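You operate a simulated robot arm through the tools that you are given. There is no shell and no other tool.

The job below is to be done with a simulated robot arm. You get a single attempt, and the scene is never put back.

JOB
Put things in order on the top of the loading table. At the end: the white gauge stands where the long black housing (marked "LEFT") stood; the green fuse from the top of the loading table stands where the white gauge stood; the long green housing (marked "LEFT") is on the brown carton (marked "BANDS"); the long teal housing (marked "RIGHT") stands where the long green housing stood; the long black housing stands where the long teal housing stood; whatever was shut is shut again. Leave all else as you found it, and nothing knocked over.

It is judged by the outcome, as a careful person would: the job done as asked, and still so three seconds after it is handed in. It fails if anything else is knocked over, pushed out of place, dropped, spilled or broken.

ROBOT AND FRAMES
A 6-joint arm with a two-finger parallel gripper, fixed in place. Base frame: the origin is at the foot of the arm, x ahead of it, y to its left, z up; the work surface is at about z = 0. Lengths are in cm, angles in degrees, forces in N, time in s.
With the tool pointing down near the work surface it reaches from about 16 to 42 cm from the base axis. Its first joint turns from -66.0 to 66.0 degrees. Payload 1.57 kg.
The tool frame sits at the grasp point between the pads (the TCP): z along the fingers, y along the line on which they close. The tips reach 3 cm beyond it. The gripper opens to 8 cm. The fingers are 1.7 cm wide and 1.2 cm thick; the gripper's body (4 by 8.2 cm) begins 8 cm behind the TCP.
Orientation is that of the tool frame in the base frame, as a unit quaternion [w, x, y, z]. With the fingers straight down and closing along the base's y, the tool's x points along the base's -x, its y along +y and its z along -z.

CONTROLS
- The arm moves only by the tool servo_tool. Its argument "commands" is a list that holds one entry, the list of rows, each a list of 7 numbers: the finger opening in cm, from 0 to 8, then the shift along the tool's x, y, z in cm, then the turn, a rotation vector about the tool's x, y, z in degrees. In form: [[[jaw, x, y, z, rx, ry, rz], ...]]. A call has 1 to 20 rows; each row is the pose to reach, as a shift and turn from the pose commanded when the call began, along the tool's axes at that moment. A row lasts 0.2 s, in which the tool goes at most 5 cm and 8.6 degrees; a call with a longer step from one row to the next is refused whole, and so is a gripper value outside its range. Where a pose cannot be reached the arm comes as near as it can. A force on the tool above 40 N (or 10 N above the force at the start of the call, whichever is more), or a blocked arm, ends the call early, and 0.2 s more pass. Each finger travels about 15.3 cm/s and halts on what it meets, pressing with about 28 N; the grip force reading is that of the motor and also rises with nothing between the fingers. The clock runs only during rows and for 0.2 s after the last one: add rows that repeat a pose to give the fingers time. The reply holds the time, the measured pose of the TCP, the force on the tool along the base axes, the opening and the grip force, in the units named above and with some noise, with the torque about the TCP (base axes, N m) and any sound that the robot's microphone picked up, and new pictures: "views" is both (left out), scene, wrist or none.
- Cameras (640 x 400 px; columns grow to the right, rows downward): "scene" is fixed at [3.83, -32.5, 44.44]; the picture's right is [0.88, -0.47, 0.00], its down [-0.29, -0.53, -0.80] and it looks along [0.38, 0.70, -0.61] (base axes); focal length 214 px, centre (320, 200). "wrist" rides on the gripper at [7.2, -0.7, -12.2] in the tool frame; the picture's right is [0.09, 1.00, 0.00], its down [-0.84, 0.08, -0.54] and it looks along [-0.54, 0.05, 0.84] (tool axes); focal length 238 px, centre (320, 200). There is no depth. A picture from a camera that has moved, and an enlarged one, comes with that camera's place and axes in the base frame and with its lens. The place of the scene camera against the robot may be out by one fixed shift of up to 2.5 cm in any direction.
- enlarge(camera, box): a new picture of the part [left, top, right, bottom] of that camera's present view, enlarged. The clock stands still meanwhile.
- close_job(): hands the job in; it is judged then, once.

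Nothing tells you positions but the pictures and the camera data. Unless the task says otherwise, let go and move clear before handing in.

The tools are called as a command line: name --argument value ..., lists and objects as JSON in quotes. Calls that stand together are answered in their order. servo_tool: Moves the arm, as the interface text tells. Its arguments: {"type":"object","properties":{"commands":{"type":"array","items":{"type":"array","items":{"type":"array","items":{"type":"number"}}}},"views":{"type":"string","enum":["both","scene","wrist","none"]}},"required":["commands"]} The other tools are called the same way: enlarge (camera, box) takes an enlarged picture of a part of a camera's view; close_job () hands the job in.

At the start:

```text
clock: 0.0
tool_pos: [22.08, -6.32, 28.65]
orientation: [0.002, 0.0, 1.0, -0.001]
ft_force: [-0.4, -0.1, 0.1]
moment: [0.01, 0.0, -0.02]
opening: 7.99
finger_force: 0.0
```

scene: 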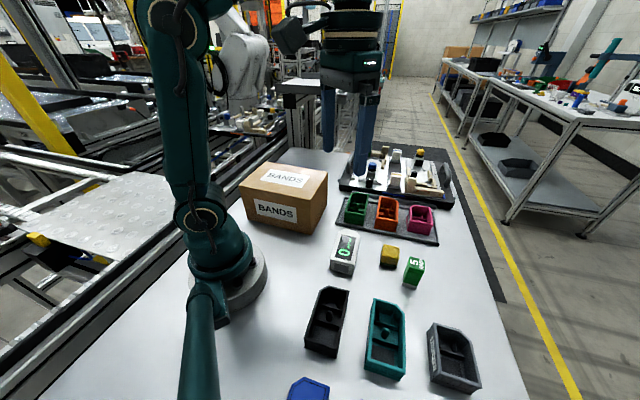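
wrist: 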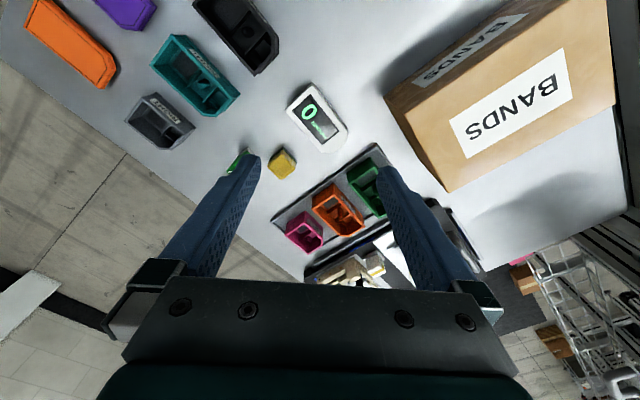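

I see the loading table with a brown carton, a tray of bins (green, orange, magenta), a white gauge, a yellow block, a green fuse, and several long housings. I'll look closer before moving.

enlarge --camera "scene" --box '[220, 140, 480, 300]'

enlarge --camera "scene" --box '[260, 260, 500, 400]'

enlarge --camera "wrist" --box '[0, 0, 320, 200]'

enlarge --camera "wrist" --box '[220, 80, 460, 300]'

```text
2.46 times, centred on (350, 220) of scene
camera zoom: at [3.83, -32.5, 44.44], right [0.88, -0.47, 0.0], down [-0.29, -0.53, -0.8], along [0.38, 0.7, -0.61], focal length 528 px, centre (246, 151)
```

zoom: 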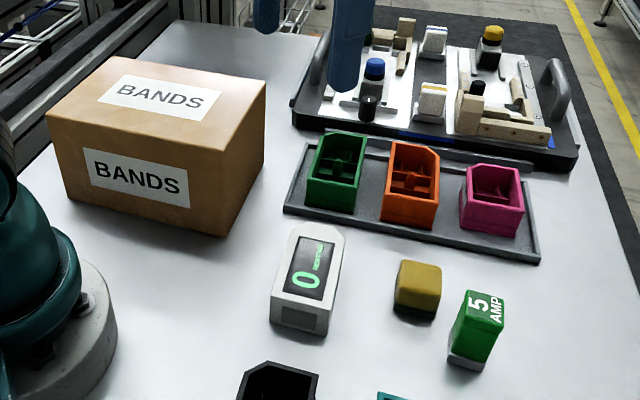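

```text
2.67 times, centred on (380, 330) of scene
camera zoom: at [3.83, -32.5, 44.44], right [0.88, -0.47, 0.0], down [-0.29, -0.53, -0.8], along [0.38, 0.7, -0.61], focal length 572 px, centre (160, -147)
```

zoom: 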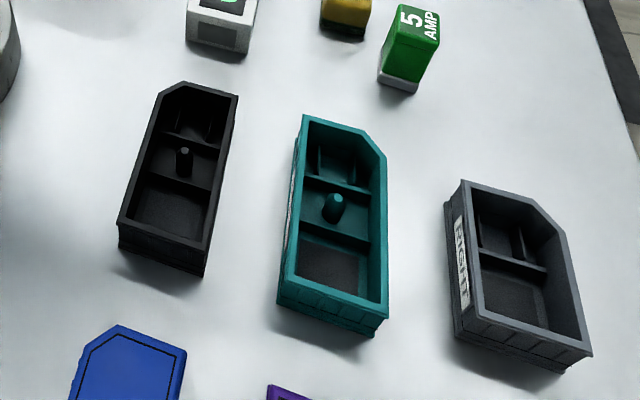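

```text
2.00 times, centred on (160, 100) of wrist
camera zoom: at [14.85, -6.94, 40.92], right [-0.09, 1.0, 0.0], down [0.84, 0.08, 0.54], along [0.54, 0.05, -0.84], focal length 477 px, centre (640, 400)
```

zoom: 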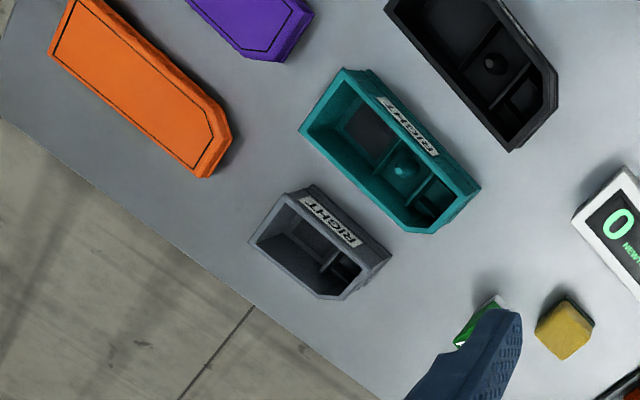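

```text
1.82 times, centred on (340, 190) of wrist
camera zoom: at [14.85, -6.94, 40.92], right [-0.09, 1.0, 0.0], down [0.84, 0.08, 0.54], along [0.54, 0.05, -0.84], focal length 433 px, centre (284, 218)
```

zoom: 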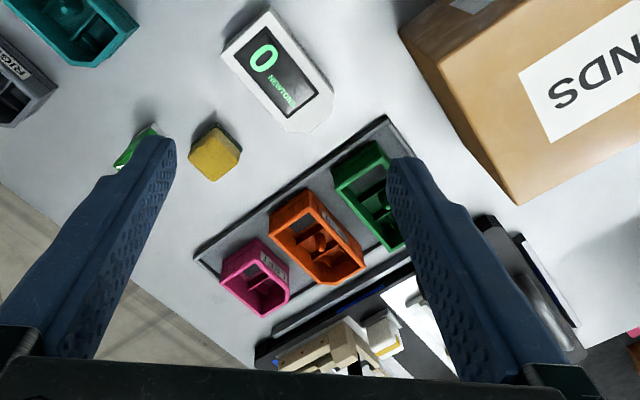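

The job needs a long green housing, and I only see a green one in the tray; several lidded items lie near the table's front edge. I'll lift and turn the camera to survey the rest of the table.

servo_tool --commands '[[[8, 0, -3, -2, 0, 0, 0], [8, 2, -6, -4, 0, 0, 0], [8, 3, -9, -5, 0, 0, 0], [8, 3, -9, -5, 0, 0, 0]]]' --views "both"

```text
clock: 1.0
tool_pos: [18.41, -14.75, 31.28]
orientation: [0.001, 0.0, 1.0, -0.001]
ft_force: [1.2, 0.2, 0.4]
moment: [-0.01, 0.0, 0.0]
opening: 7.98
finger_force: 0.0
out of reach, approached as far as the arm can: row 2, 3, 4
camera wrist: at [11.28, -15.43, 43.38], right [-0.09, 1.0, 0.0], down [0.84, 0.08, 0.54], along [0.54, 0.05, -0.84], focal length 238 px, centre (320, 200)
```

scene: 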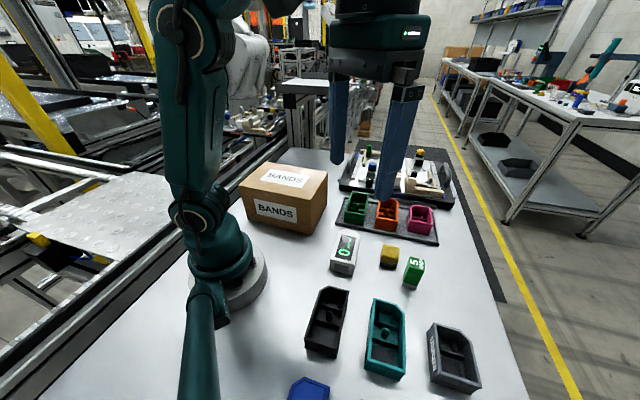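
wrist: 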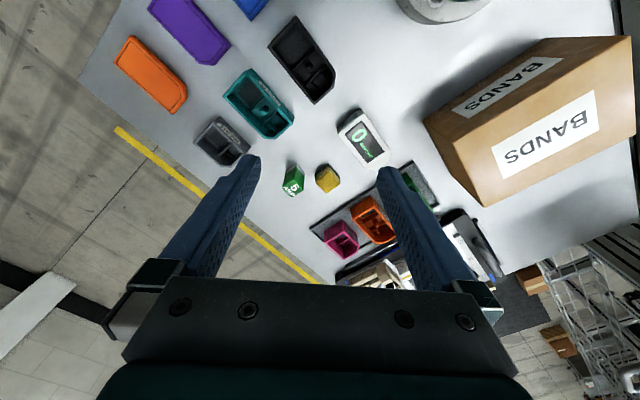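

The table's front holds only lids/closed housings in blue, purple and orange; the only green housing seen so far is in the tray. I'll go look at the tray up close.

enlarge --camera "wrist" --box '[80, 0, 340, 170]'

servo_tool --commands '[[[8, -4, 3, 2, 0, 0, 0], [8, -6, 7, 4, 0, 0, 0], [8, -6, 11, 5, 0, 0, 0], [8, -6, 15, 5, 0, 0, 0], [8, -6, 15, 5, 0, 0, 0]]]' --views "both"

```text
2.35 times, centred on (210, 85) of wrist
camera zoom: at [11.28, -15.43, 43.38], right [-0.09, 1.0, 0.0], down [0.84, 0.08, 0.54], along [0.54, 0.05, -0.84], focal length 561 px, centre (579, 471)
```

zoom: 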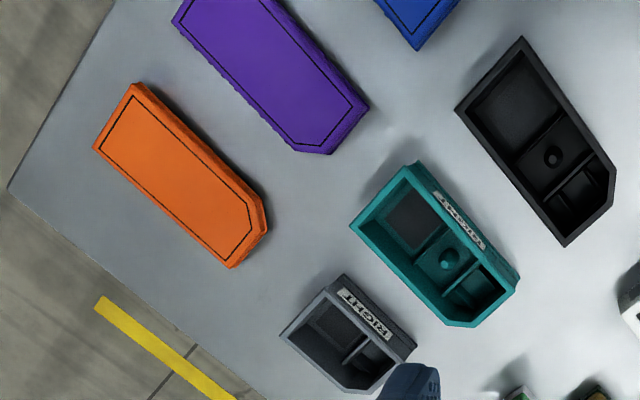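

```text
refused: row 1 steps farther than a row can; nothing moved
```

The move was refused because a step was too long. I'll repeat it with smaller steps to view the tray.

servo_tool --commands '[[[8, -3, 3, 1, 0, 0, 0], [8, -5, 6, 3, 0, 0, 0], [8, -6, 10, 4, 0, 0, 0], [8, -6, 14, 5, 0, 0, 0], [8, -6, 17, 5, 0, 0, 0], [8, -6, 17, 5, 0, 0, 0]]]' --views "both"

```text
clock: 2.4
tool_pos: [24.58, 2.3, 26.4]
orientation: [0.001, 0.0, 1.0, -0.001]
ft_force: [-0.2, -0.3, 0.4]
moment: [-0.01, 0.02, 0.04]
opening: 7.99
finger_force: 0.0
camera wrist: at [17.31, 1.59, 38.46], right [-0.09, 1.0, 0.0], down [0.84, 0.08, 0.54], along [0.54, 0.05, -0.84], focal length 238 px, centre (320, 200)
```

scene: 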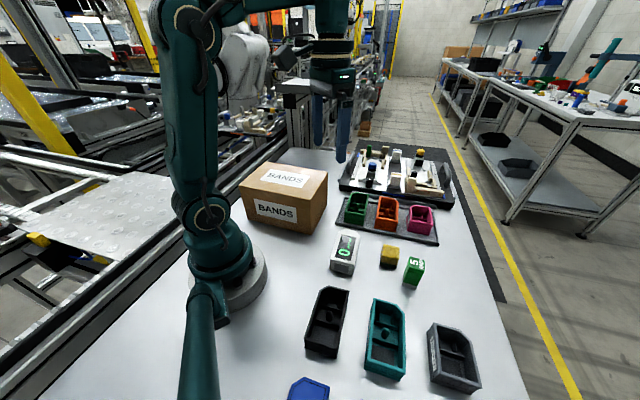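
wrist: 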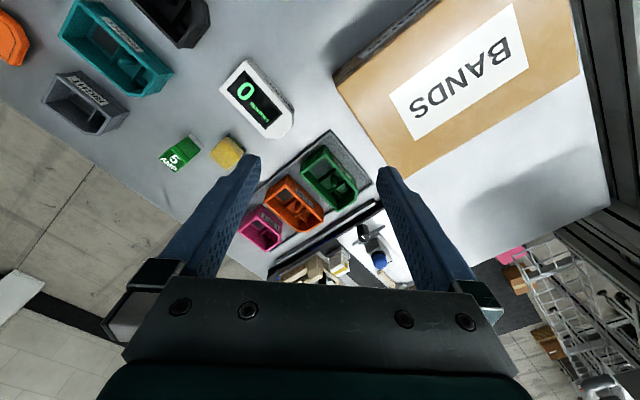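

enlarge --camera "wrist" --box '[220, 120, 400, 280]'

enlarge --camera "scene" --box '[320, 170, 460, 260]'

enlarge --camera "wrist" --box '[20, 0, 220, 180]'

```text
2.50 times, centred on (310, 200) of wrist
camera zoom: at [17.31, 1.59, 38.46], right [-0.09, 1.0, 0.0], down [0.84, 0.08, 0.54], along [0.54, 0.05, -0.84], focal length 596 px, centre (345, 200)
```

zoom: 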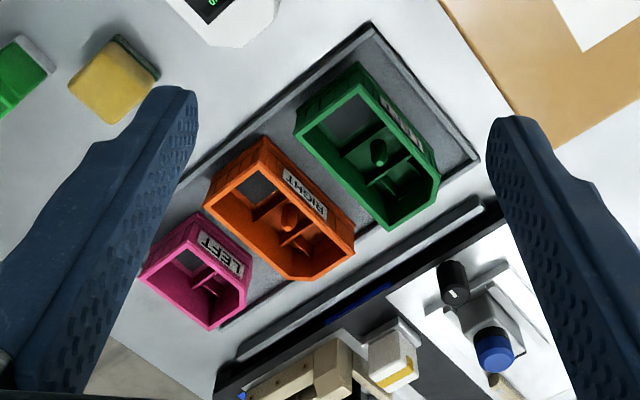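

```text
4.44 times, centred on (390, 215) of scene
camera zoom: at [3.83, -32.5, 44.44], right [0.88, -0.47, 0.0], down [-0.29, -0.53, -0.8], along [0.38, 0.7, -0.61], focal length 953 px, centre (9, 133)
```

zoom: 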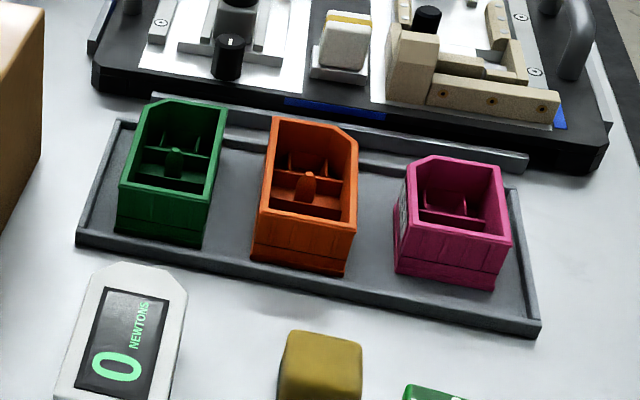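

```text
2.22 times, centred on (120, 90) of wrist
camera zoom: at [17.31, 1.59, 38.46], right [-0.09, 1.0, 0.0], down [0.84, 0.08, 0.54], along [0.54, 0.05, -0.84], focal length 530 px, centre (764, 444)
```

zoom: 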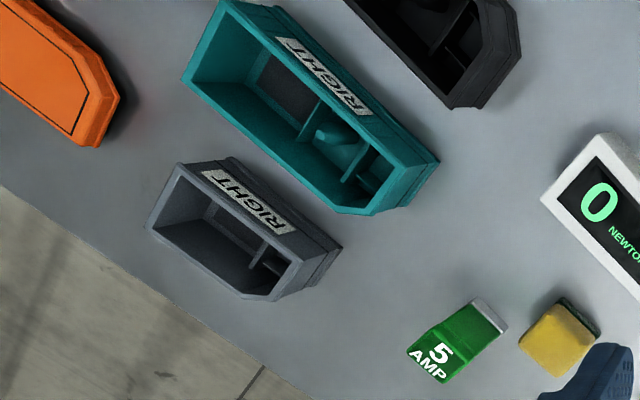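

The long green "LEFT" housing is the three-compartment one in the tray at about (35, 5), turned about 45°. The order will be green→carton, teal→tray, black→teal's place, gauge→black's place, fuse→gauge's place. I'll hover over the green housing with the gripper aligned to measure it.

servo_tool --commands '[[[8, -2, 0.5, 1, 0, 0, -8], [8, -4, 1, 2, 0, 0, -16], [8, -6, 1.5, 3, 0, 0, -24], [8, -8, 2, 4, 0, 0, -32], [8, -9.5, 2.4, 5, 0, 0, -40], [8, -10.5, 2.6, 6, 0, 0, -48], [8, -10.5, 2.6, 6, 0, 0, -48]]]' --views "both"

```text
clock: 4.0
tool_pos: [35.27, 4.86, 20.44]
orientation: [0.001, -0.408, 0.913, -0.002]
ft_force: [0.4, 0.4, -0.1]
moment: [0.01, 0.01, 0.0]
opening: 7.99
finger_force: 0.1
camera wrist: at [30.79, -0.97, 32.51], right [-0.8, 0.6, 0.0], down [0.5, 0.68, 0.54], along [0.33, 0.43, -0.84], focal length 238 px, centre (320, 200)
```

scene: 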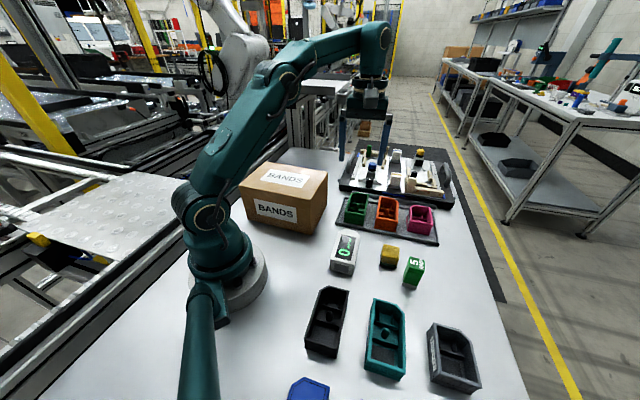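
wrist: 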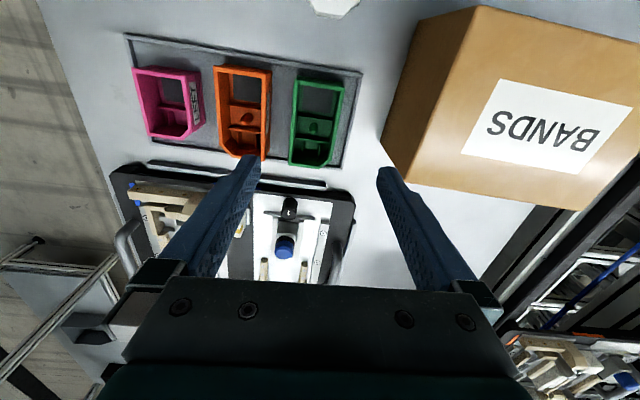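

enlarge --camera "wrist" --box '[240, 50, 400, 190]'

enlarge --camera "wrist" --box '[110, 20, 390, 190]'

enlarge --camera "wrist" --box '[370, 0, 640, 220]'

```text
2.86 times, centred on (320, 120) of wrist
camera zoom: at [30.79, -0.97, 32.51], right [-0.8, 0.6, 0.0], down [0.5, 0.68, 0.54], along [0.33, 0.43, -0.84], focal length 681 px, centre (320, 429)
```

zoom: 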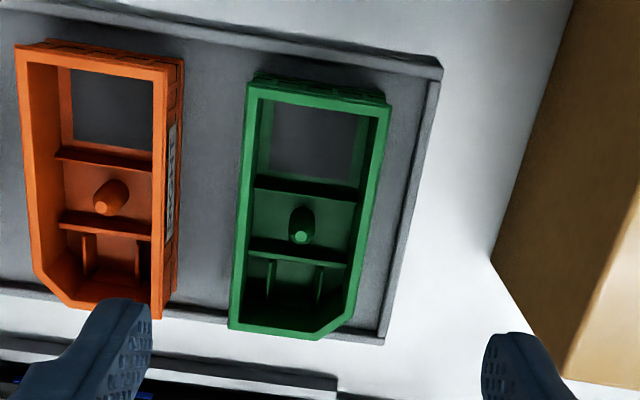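

```text
2.29 times, centred on (250, 105) of wrist
camera zoom: at [30.79, -0.97, 32.51], right [-0.8, 0.6, 0.0], down [0.5, 0.68, 0.54], along [0.33, 0.43, -0.84], focal length 545 px, centre (480, 417)
```

zoom: 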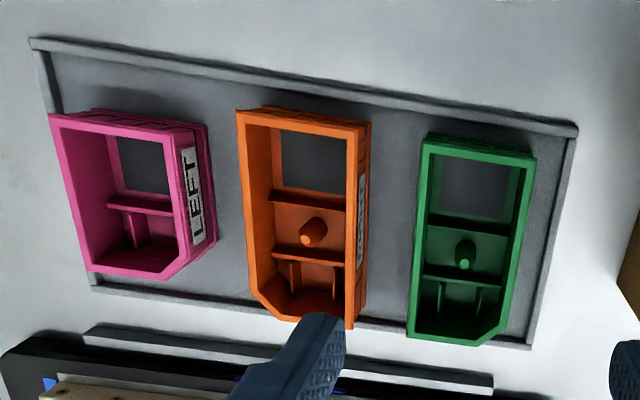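

```text
1.82 times, centred on (505, 110) of wrist
camera zoom: at [30.79, -0.97, 32.51], right [-0.8, 0.6, 0.0], down [0.5, 0.68, 0.54], along [0.33, 0.43, -0.84], focal length 433 px, centre (-16, 364)
```

zoom: 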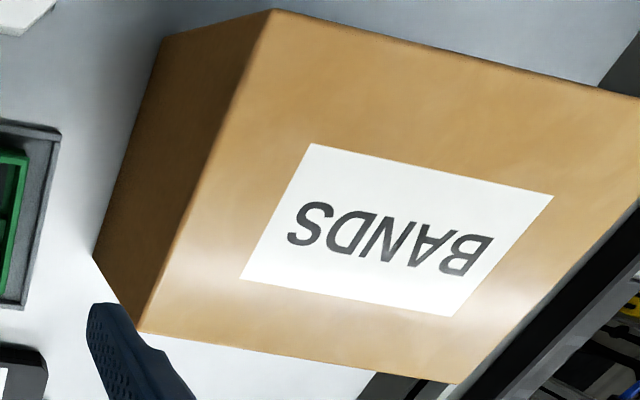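

The green housing measures about 5.5 × 10 cm and 3 cm tall, centred near (36.5, 5.1) with its long axis at about 46°. I'll come down over it in stages and check the alignment.

servo_tool --commands '[[[7.5, -0.5, -0.4, 3, 0, 0, 0.9], [7.2, -1.0, -0.72, 6, 0, 0, 1.8], [7, -1.0, -0.72, 9, 0, 0, 1.8], [7, -1.0, -0.72, 10.4, 0, 0, 1.8], [7, -1.0, -0.72, 10.4, 0, 0, 1.8]]]' --views "both"

enlarge --camera "wrist" --box '[160, 0, 480, 200]'

enlarge --camera "scene" --box '[310, 130, 470, 250]'

```text
clock: 5.2
tool_pos: [36.42, 5.2, 9.85]
orientation: [0.001, -0.392, 0.92, -0.002]
ft_force: [-0.5, 0.0, -0.2]
moment: [0.02, -0.02, 0.02]
opening: 6.99
finger_force: 0.0
camera wrist: at [31.9, -0.46, 21.87], right [-0.78, 0.62, 0.0], down [0.52, 0.66, 0.54], along [0.34, 0.42, -0.84], focal length 238 px, centre (320, 200)
```

scene: 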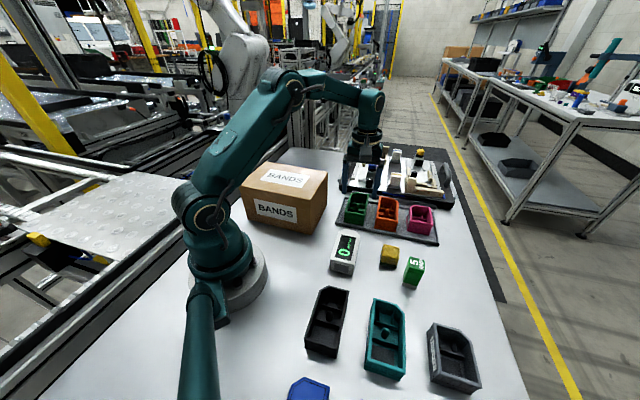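
wrist: 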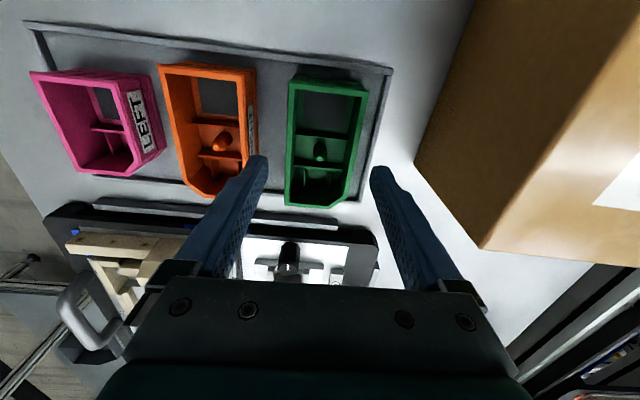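

```text
2.00 times, centred on (320, 100) of wrist
camera zoom: at [31.9, -0.46, 21.87], right [-0.78, 0.62, 0.0], down [0.52, 0.66, 0.54], along [0.34, 0.42, -0.84], focal length 477 px, centre (320, 400)
```

zoom: 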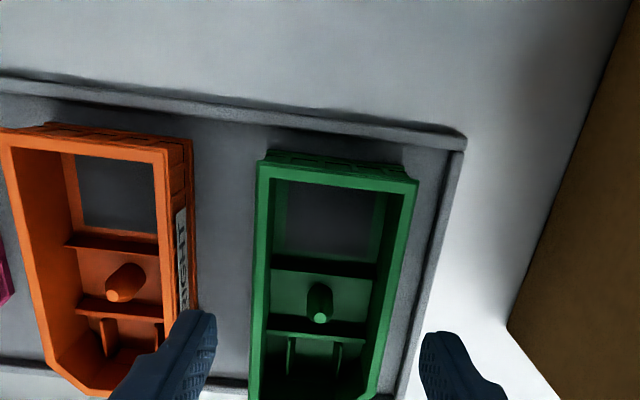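

```text
3.33 times, centred on (390, 190) of scene
camera zoom: at [3.83, -32.5, 44.44], right [0.88, -0.47, 0.0], down [-0.29, -0.53, -0.8], along [0.38, 0.7, -0.61], focal length 715 px, centre (87, 233)
```

zoom: 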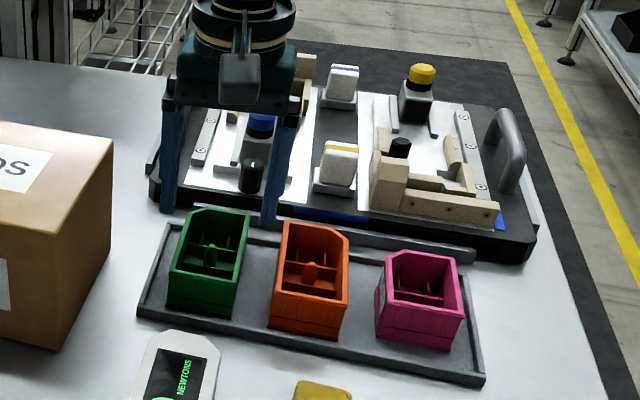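

The view shows the housing centred to within about 0.15 cm and the yaw matched, with about 3 cm of gap to the orange one. I'll narrow the opening, lower the fingers around it and check.

servo_tool --commands '[[[6.5, -0.1, 0.13, 1, 0, 0, 0], [6.5, -0.1, 0.13, 2.5, 0, 0, 0], [6.5, -0.1, 0.13, 4, 0, 0, 0], [6.5, -0.1, 0.13, 5.2, 0, 0, 0], [6.5, -0.1, 0.13, 5.2, 0, 0, 0]]]' --views "both"

enlarge --camera "wrist" --box '[160, 60, 480, 260]'

enlarge --camera "scene" --box '[310, 130, 470, 250]'

```text
clock: 6.4
tool_pos: [36.4, 5.49, 4.67]
orientation: [0.0, -0.392, 0.92, 0.0]
ft_force: [0.1, 0.3, -1.3]
moment: [0.0, -0.01, -0.02]
opening: 6.5
finger_force: 0.0
camera wrist: at [31.79, -0.31, 16.82], right [-0.78, 0.62, 0.0], down [0.52, 0.66, 0.54], along [0.34, 0.42, -0.84], focal length 238 px, centre (320, 200)
```

scene: 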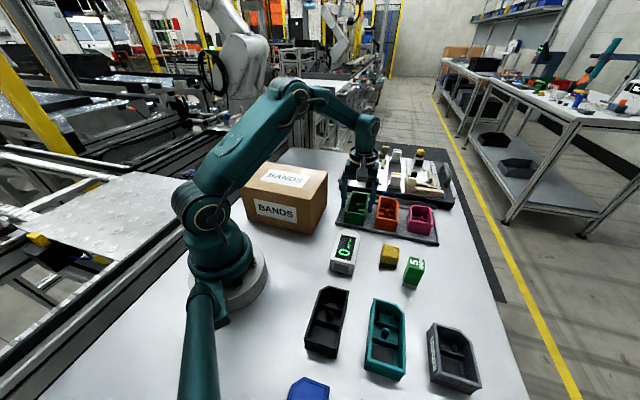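
wrist: 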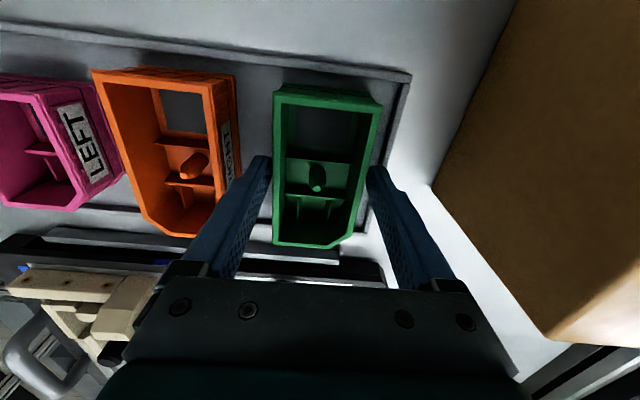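

```text
2.00 times, centred on (320, 160) of wrist
camera zoom: at [31.79, -0.31, 16.82], right [-0.78, 0.62, 0.0], down [0.52, 0.66, 0.54], along [0.34, 0.42, -0.84], focal length 477 px, centre (320, 280)
```

zoom: 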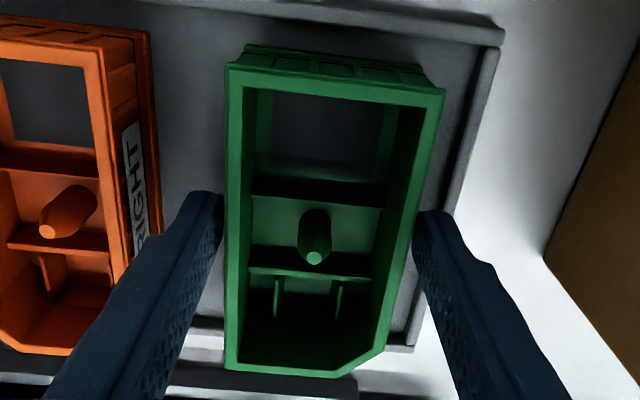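

```text
3.33 times, centred on (390, 190) of scene
camera zoom: at [3.83, -32.5, 44.44], right [0.88, -0.47, 0.0], down [-0.29, -0.53, -0.8], along [0.38, 0.7, -0.61], focal length 715 px, centre (87, 233)
```

zoom: 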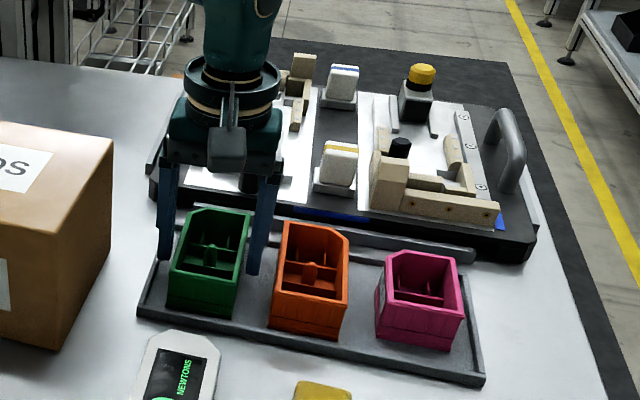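

The fingers straddle the housing evenly. I'll close on it and then lift a little to check the grip.

servo_tool --commands '[[[6, 0, 0, 0, 0, 0, 0], [5, 0, 0, 0, 0, 0, 0], [4, 0, 0, 0, 0, 0, 0], [4, 0, 0, 0, 0, 0, 0], [4, 0, 0, 0, 0, 0, 0]]]' --views "wrist"

```text
clock: 7.6
tool_pos: [36.31, 5.52, 4.76]
orientation: [0.0, -0.391, 0.92, 0.0]
ft_force: [-0.1, 0.0, -0.1]
moment: [0.0, -0.02, 0.02]
opening: 5.35
finger_force: 28.4
camera wrist: at [31.79, -0.31, 16.84], right [-0.78, 0.62, 0.0], down [0.52, 0.66, 0.54], along [0.34, 0.42, -0.84], focal length 238 px, centre (320, 200)
```

wrist: 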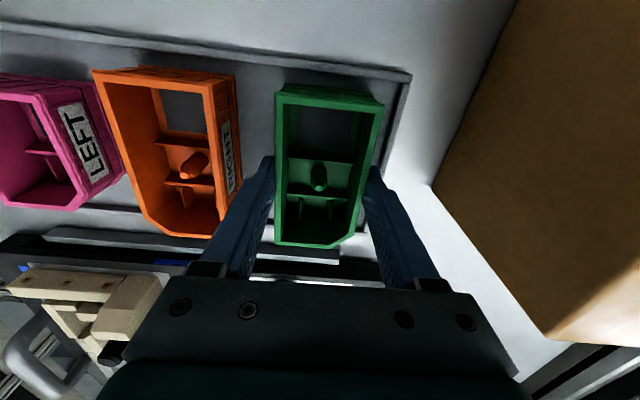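

Gripped at 5.35 cm. Lifting straight up.

servo_tool --commands '[[[4, 0, 0, -0.7, 0, 0, 0], [4, 0, 0, -2, 0, 0, 0], [4, 0, 0, -5, 0, 0, 0], [4, 0, 0, -9, 0, 0, 0], [4, 0, 0, -13, 0, 0, 0], [4, 0, 0, -17, 0, 0, 0], [4, 0, 0, -17, 0, 0, 0]]]' --views "both"

enlarge --camera "scene" --box '[230, 100, 450, 250]'

```text
clock: 9.2
tool_pos: [35.67, 5.17, 21.42]
orientation: [-0.001, -0.392, 0.92, -0.001]
ft_force: [0.2, -0.8, -1.8]
moment: [0.0, 0.02, 0.0]
opening: 5.34
finger_force: 27.7
out of reach, approached as far as the arm can: row 6, 7
camera wrist: at [31.27, -0.49, 33.46], right [-0.78, 0.62, 0.0], down [0.52, 0.66, 0.54], along [0.34, 0.42, -0.84], focal length 238 px, centre (320, 200)
```

scene: 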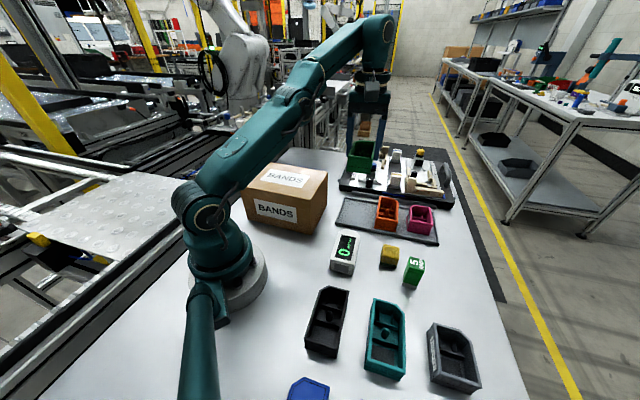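
wrist: 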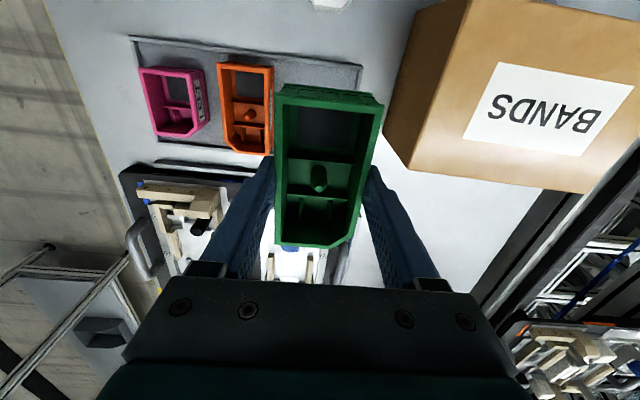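

```text
2.67 times, centred on (340, 175) of scene
camera zoom: at [3.83, -32.5, 44.44], right [0.88, -0.47, 0.0], down [-0.29, -0.53, -0.8], along [0.38, 0.7, -0.61], focal length 572 px, centre (267, 267)
```

zoom: 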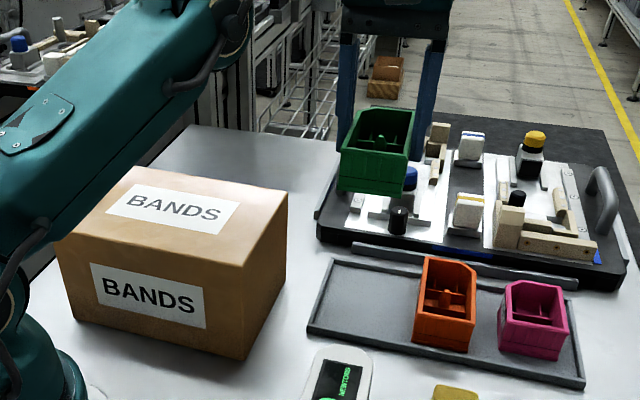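

The housing is held level. I'll look closer at the carton to fix its top height and centre before carrying it over.

enlarge --camera "wrist" --box '[360, 0, 640, 200]'

enlarge --camera "scene" --box '[230, 150, 340, 245]'

```text
2.00 times, centred on (500, 100) of wrist
camera zoom: at [31.27, -0.49, 33.46], right [-0.78, 0.62, 0.0], down [0.52, 0.66, 0.54], along [0.34, 0.42, -0.84], focal length 477 px, centre (-40, 400)
```

zoom: 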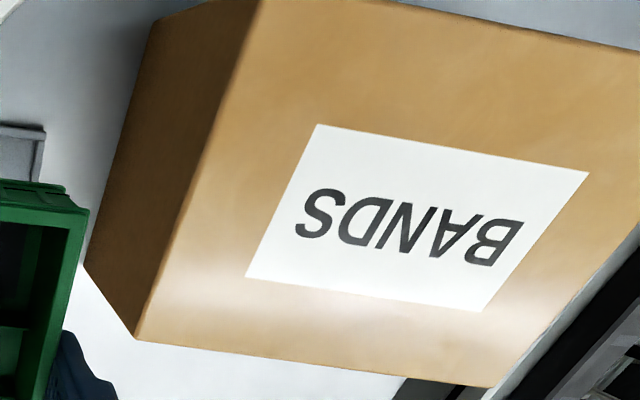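

```text
4.21 times, centred on (285, 198) of scene
camera zoom: at [3.83, -32.5, 44.44], right [0.88, -0.47, 0.0], down [-0.29, -0.53, -0.8], along [0.38, 0.7, -0.61], focal length 903 px, centre (467, 210)
```

zoom: 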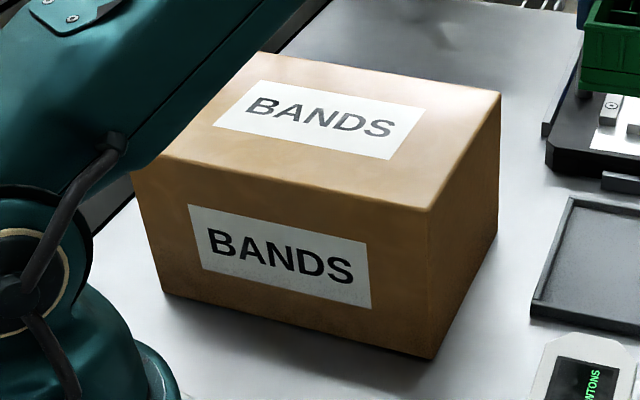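

The carton top is about 12 cm high, centred at about (19.5, 15.3). I'll carry the green housing over it.

servo_tool --commands '[[[4, 0.65, 3.1, 0, 0, 0, 0], [4, 1.3, 6.2, 0, 0, 0, 0], [4, 1.95, 9.3, 0, 0, 0, 0], [4, 2.6, 12.4, 0, 0, 0, 0], [4, 3.25, 15.5, 0, 0, 0, 0], [4, 3.9, 18.7, 0.4, 0, 0, 0], [4, 3.9, 18.7, 2.4, 0, 0, 0], [4, 3.9, 18.7, 2.4, 0, 0, 0]]]' --views "both"

enlarge --camera "scene" --box '[210, 100, 370, 250]'

```text
clock: 11.0
tool_pos: [19.4, 15.35, 19.11]
orientation: [0.001, -0.392, 0.92, -0.001]
ft_force: [-0.1, 0.4, -1.2]
moment: [-0.04, -0.02, -0.05]
opening: 5.32
finger_force: 28.1
camera wrist: at [14.94, 9.65, 31.13], right [-0.78, 0.62, 0.0], down [0.52, 0.66, 0.54], along [0.34, 0.42, -0.84], focal length 238 px, centre (320, 200)
```

scene: 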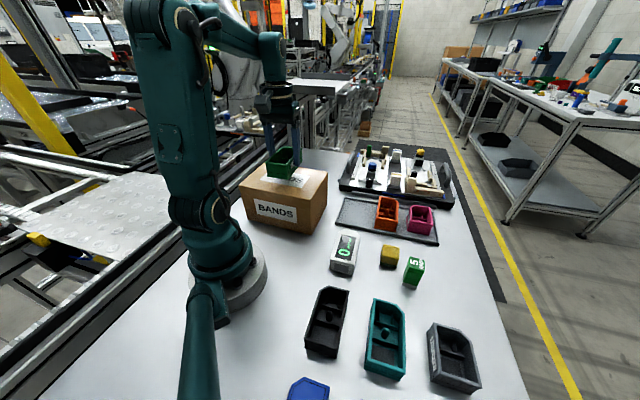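
wrist: 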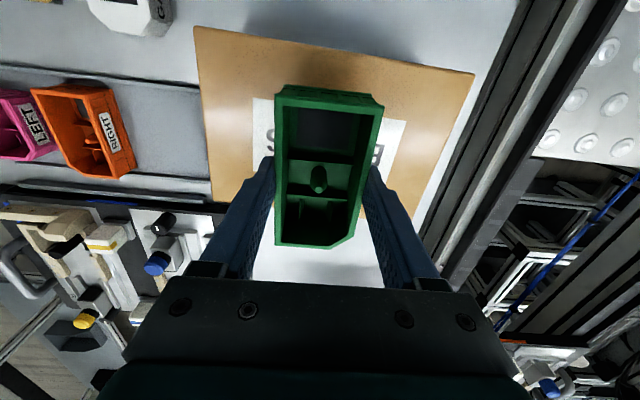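

```text
2.67 times, centred on (290, 175) of scene
camera zoom: at [3.83, -32.5, 44.44], right [0.88, -0.47, 0.0], down [-0.29, -0.53, -0.8], along [0.38, 0.7, -0.61], focal length 572 px, centre (400, 267)
```

zoom: 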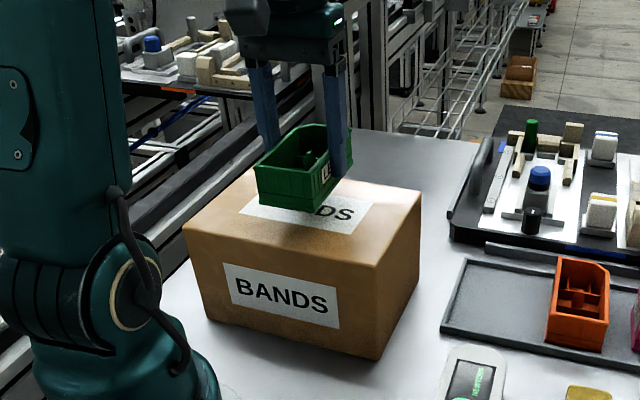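

The housing is over the carton's centre. I'll descend gently until touch.

servo_tool --commands '[[[4, 0, 0, 0.8, 0, 0, 0], [4, 0, 0, 1.6, 0, 0, 0], [4, 0, 0, 2.0, 0, 0, 0], [4, 0, 0, 2.2, 0, 0, 0], [4, 0, 0, 2.4, 0, 0, 0]]]' --views "scene"

enlarge --camera "scene" --box '[230, 130, 340, 230]'

```text
clock: 12.2
tool_pos: [19.47, 15.41, 16.61]
orientation: [0.001, -0.391, 0.92, -0.001]
ft_force: [0.0, -0.5, -1.2]
moment: [0.01, 0.02, 0.0]
opening: 5.33
finger_force: 27.7
```

scene: 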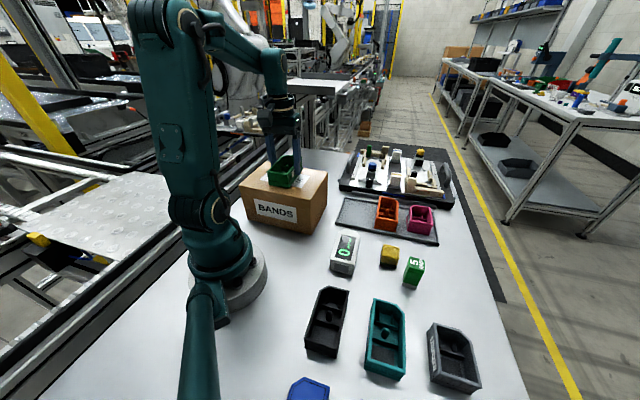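

```text
4.00 times, centred on (285, 180) of scene
camera zoom: at [3.83, -32.5, 44.44], right [0.88, -0.47, 0.0], down [-0.29, -0.53, -0.8], along [0.38, 0.7, -0.61], focal length 858 px, centre (460, 280)
```

zoom: 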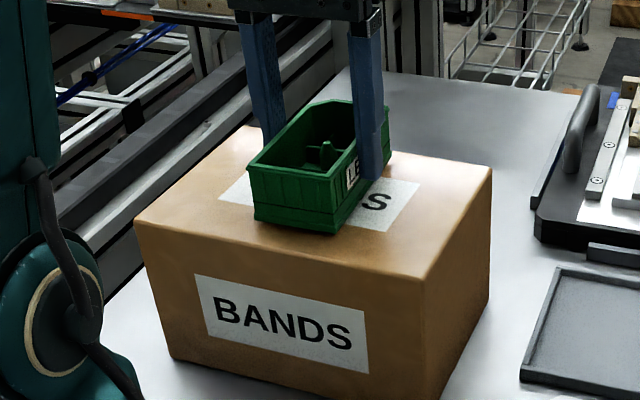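

servo_tool --commands '[[[4, 0, 0, 0.1, 0, 0, 0], [4, 0, 0, 0.2, 0, 0, 0], [4, 0, 0, 0.3, 0, 0, 0], [4, 0, 0, 0.3, 0, 0, 0]]]' --views "none"

```text
clock: 13.2
tool_pos: [19.49, 15.35, 16.43]
orientation: [0.001, -0.391, 0.92, -0.001]
ft_force: [0.1, 0.1, -1.4]
moment: [0.02, -0.03, -0.03]
opening: 5.33
finger_force: 27.6
```

servo_tool --commands '[[[4, 0, 0, 0.1, 0, 0, 0], [4, 0, 0, 0.2, 0, 0, 0], [4, 0, 0, 0.3, 0, 0, 0], [4, 0, 0, 0.3, 0, 0, 0]]]' --views "none"

```text
clock: 14.2
tool_pos: [19.48, 15.25, 16.0]
orientation: [0.001, -0.393, 0.92, -0.001]
ft_force: [-2.2, 3.6, 25.0]
moment: [0.24, 0.14, -0.09]
opening: 5.37
finger_force: 27.8
```

The housing has touched the carton top (25 N). I'll ease off slightly, open and rise.

servo_tool --commands '[[[4, 0, 0, -0.15, 0, 0, 0], [5.5, 0, 0, -0.15, 0, 0, 0], [6.5, 0, 0, -0.15, 0, 0, 0], [6.8, 0, 0, -0.15, 0, 0, 0], [6.8, 0, 0, -1.5, 0, 0, 0], [6.8, 0, 0, -4, 0, 0, 0], [6.8, 0, 0, -6, 0, 0, 0], [6.8, 0, 0, -6, 0, 0, 0]]]' --views "both"

enlarge --camera "scene" --box '[230, 130, 340, 240]'

```text
clock: 16.0
tool_pos: [19.41, 15.16, 22.0]
orientation: [0.0, -0.391, 0.92, -0.001]
ft_force: [-0.1, -0.1, -0.8]
moment: [-0.02, 0.0, -0.04]
opening: 6.81
finger_force: 0.1
camera wrist: at [14.88, 9.51, 34.16], right [-0.78, 0.62, 0.0], down [0.52, 0.66, 0.54], along [0.34, 0.42, -0.84], focal length 238 px, centre (320, 200)
```

scene: 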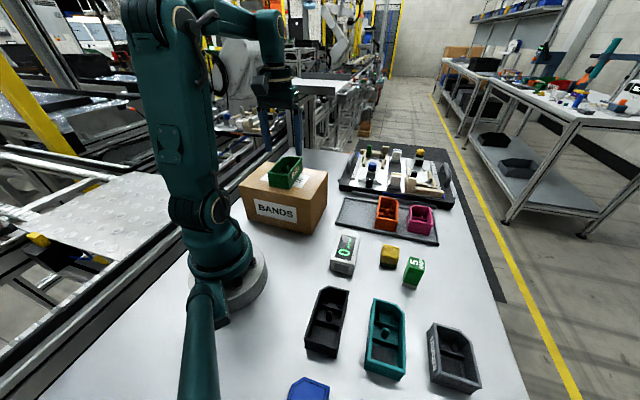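
wrist: 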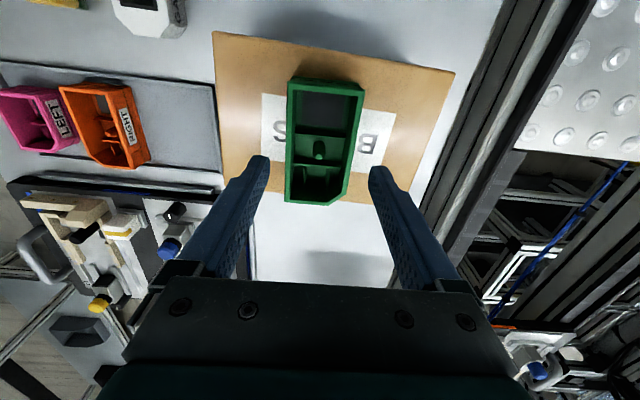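

```text
3.64 times, centred on (285, 185) of scene
camera zoom: at [3.83, -32.5, 44.44], right [0.88, -0.47, 0.0], down [-0.29, -0.53, -0.8], along [0.38, 0.7, -0.61], focal length 780 px, centre (447, 254)
```

zoom: 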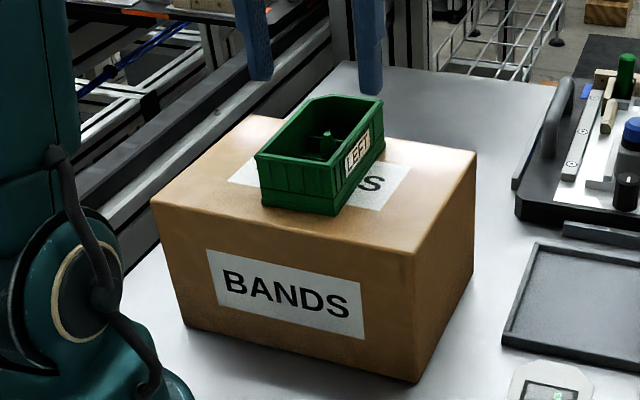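

The green housing sits squarely on the carton. Next is the teal housing, near (20, -24); I'll swing over there at height, keeping the same yaw.

servo_tool --commands '[[[7.5, 2.3, -2.3, 0, 0, 0, 0], [7.5, 4.65, -4.65, 0, 0, 0, 0], [7.5, 7, -7, 0, 0, 0, 0], [7.5, 9.3, -9.3, 0, 0, 0, 0], [7.5, 11.6, -11.6, 0, 0, 0, 0], [7.5, 14, -14, 0, 0, 0, 0], [7.5, 16.3, -16.3, 0, 0, 0, 0], [7.5, 18.6, -18.6, 0, 0, 0, 0], [7.5, 21, -21, 0, 0, 0, 0], [7.5, 23.3, -23.3, 1, 0, 0, 0], [7.5, 25.6, -25.6, 1.5, 0, 0, 0], [7.5, 27.9, -27.95, 2, 0, 0, 0], [7.5, 27.9, -27.95, 2, 0, 0, 0]]]' --views "both"

enlarge --camera "wrist" --box '[200, 0, 480, 180]'

```text
clock: 18.8
tool_pos: [20.44, -24.28, 20.06]
orientation: [0.001, -0.392, 0.92, -0.001]
ft_force: [-0.7, -0.7, -0.3]
moment: [-0.02, 0.0, 0.05]
opening: 7.53
finger_force: 0.1
camera wrist: at [15.89, -30.02, 32.19], right [-0.78, 0.62, 0.0], down [0.52, 0.66, 0.54], along [0.34, 0.42, -0.84], focal length 238 px, centre (320, 200)
```

scene: 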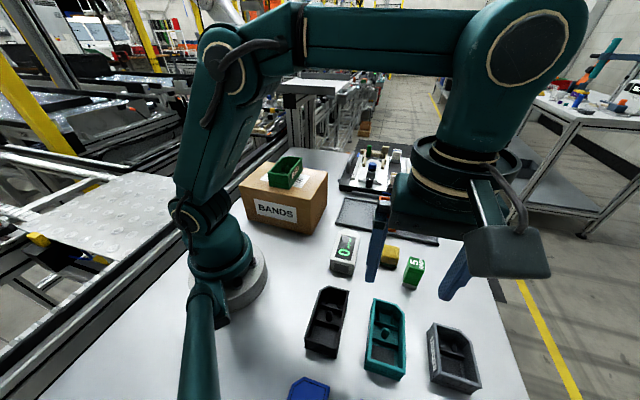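
wrist: 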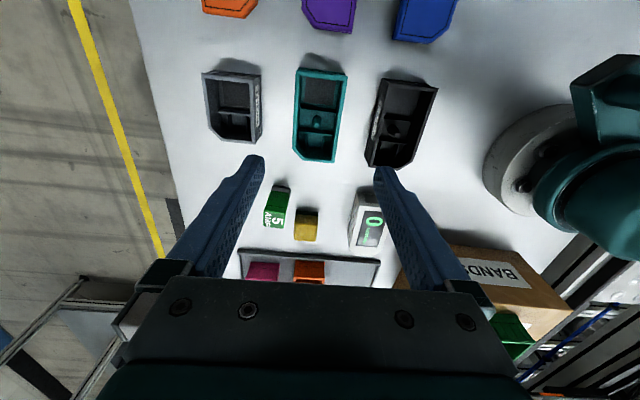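

```text
2.22 times, centred on (340, 90) of wrist
camera zoom: at [15.89, -30.02, 32.19], right [-0.78, 0.62, 0.0], down [0.52, 0.66, 0.54], along [0.34, 0.42, -0.84], focal length 530 px, centre (276, 444)
```

zoom: 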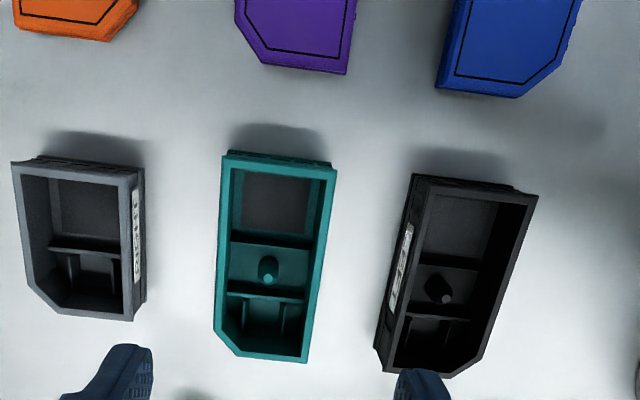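

The teal housing's centre is at about (20.8, -24.5), turned about 1° from the gripper. I'll align and come down partway.

servo_tool --commands '[[[7, 0, -0.2, 3, 0, 0, 0.6], [7, -0.06, -0.42, 6, 0, 0, 1.2], [7, -0.06, -0.42, 9, 0, 0, 1.2], [7, -0.06, -0.42, 11, 0, 0, 1.2], [7, -0.06, -0.42, 11, 0, 0, 1.2]]]' --views "both"

enlarge --camera "wrist" --box '[160, 20, 480, 220]'

```text
clock: 20.0
tool_pos: [20.62, -24.47, 8.99]
orientation: [0.0, -0.382, 0.924, -0.001]
ft_force: [0.1, 0.5, 0.5]
moment: [-0.01, 0.0, 0.03]
opening: 7.01
finger_force: 0.0
camera wrist: at [15.95, -30.07, 21.08], right [-0.77, 0.64, 0.0], down [0.54, 0.65, 0.54], along [0.35, 0.42, -0.84], focal length 238 px, centre (320, 200)
```

scene: 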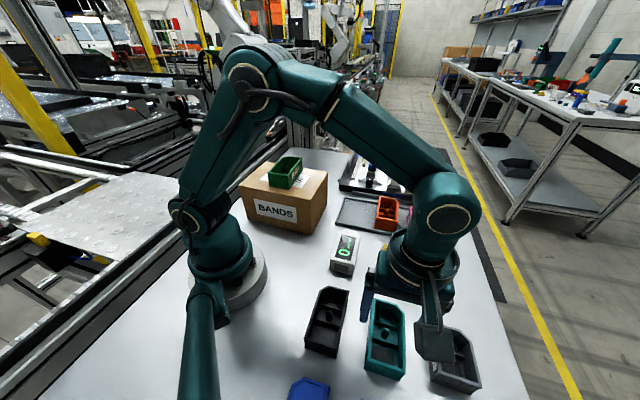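
wrist: 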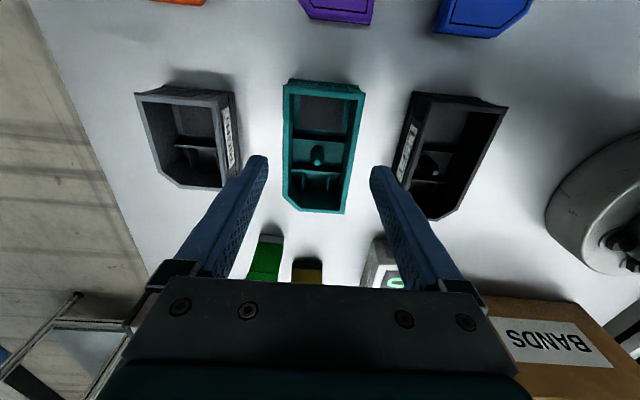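

```text
2.00 times, centred on (320, 120) of wrist
camera zoom: at [15.95, -30.07, 21.08], right [-0.77, 0.64, 0.0], down [0.54, 0.65, 0.54], along [0.35, 0.42, -0.84], focal length 477 px, centre (320, 360)
```

zoom: 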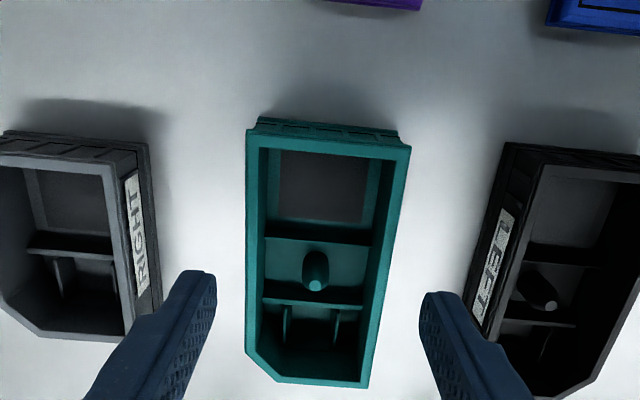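

Aligned within 0.2 cm. Lowering around the teal housing and closing.

servo_tool --commands '[[[6.8, 0, -0.18, 1.2, 0, 0, 0], [6.6, 0, -0.18, 2.5, 0, 0, 0], [6.5, 0, -0.18, 3.8, 0, 0, 0], [6.5, 0, -0.18, 4.6, 0, 0, 0], [6.5, 0, -0.18, 4.6, 0, 0, 0]]]' --views "wrist"

enlarge --camera "wrist" --box '[160, 60, 480, 260]'

```text
clock: 21.2
tool_pos: [20.81, -24.5, 4.36]
orientation: [0.0, -0.382, 0.924, -0.001]
ft_force: [0.0, 0.4, -0.5]
moment: [0.03, 0.02, -0.01]
opening: 6.54
finger_force: 0.0
camera wrist: at [16.15, -30.14, 16.51], right [-0.77, 0.64, 0.0], down [0.54, 0.65, 0.54], along [0.35, 0.42, -0.84], focal length 238 px, centre (320, 200)
```

wrist: 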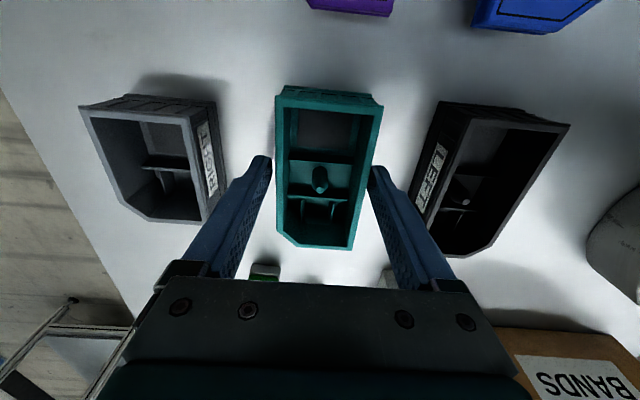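

```text
2.00 times, centred on (320, 160) of wrist
camera zoom: at [16.15, -30.14, 16.51], right [-0.77, 0.64, 0.0], down [0.54, 0.65, 0.54], along [0.35, 0.42, -0.84], focal length 477 px, centre (320, 280)
```

zoom: 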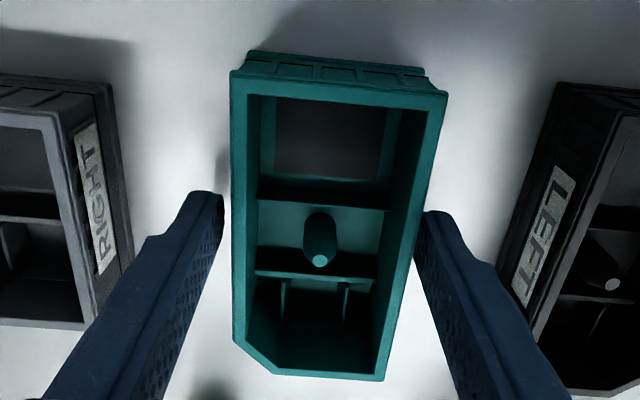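

servo_tool --commands '[[[6.5, 0.2, 0, 0, 0, 0, 0], [6, 0.2, 0, 0, 0, 0, 0], [5, 0.2, 0, 0, 0, 0, 0], [4, 0.2, 0, 0, 0, 0, 0], [4, 0.2, 0, 0, 0, 0, 0], [4, 0.2, 0, 0, 0, 0, 0]]]' --views "wrist"

```text
clock: 22.6
tool_pos: [20.63, -24.74, 4.38]
orientation: [0.001, -0.382, 0.924, -0.002]
ft_force: [-0.5, 0.4, 0.7]
moment: [-0.03, 0.04, -0.02]
opening: 5.34
finger_force: 27.7
camera wrist: at [16.02, -30.32, 16.56], right [-0.77, 0.64, 0.0], down [0.54, 0.65, 0.54], along [0.35, 0.42, -0.84], focal length 238 px, centre (320, 200)
```

wrist: 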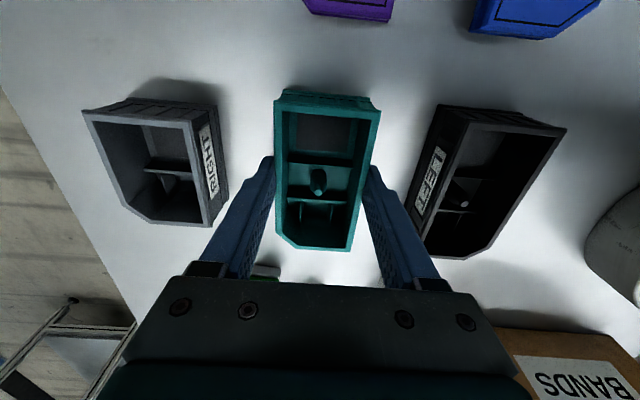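

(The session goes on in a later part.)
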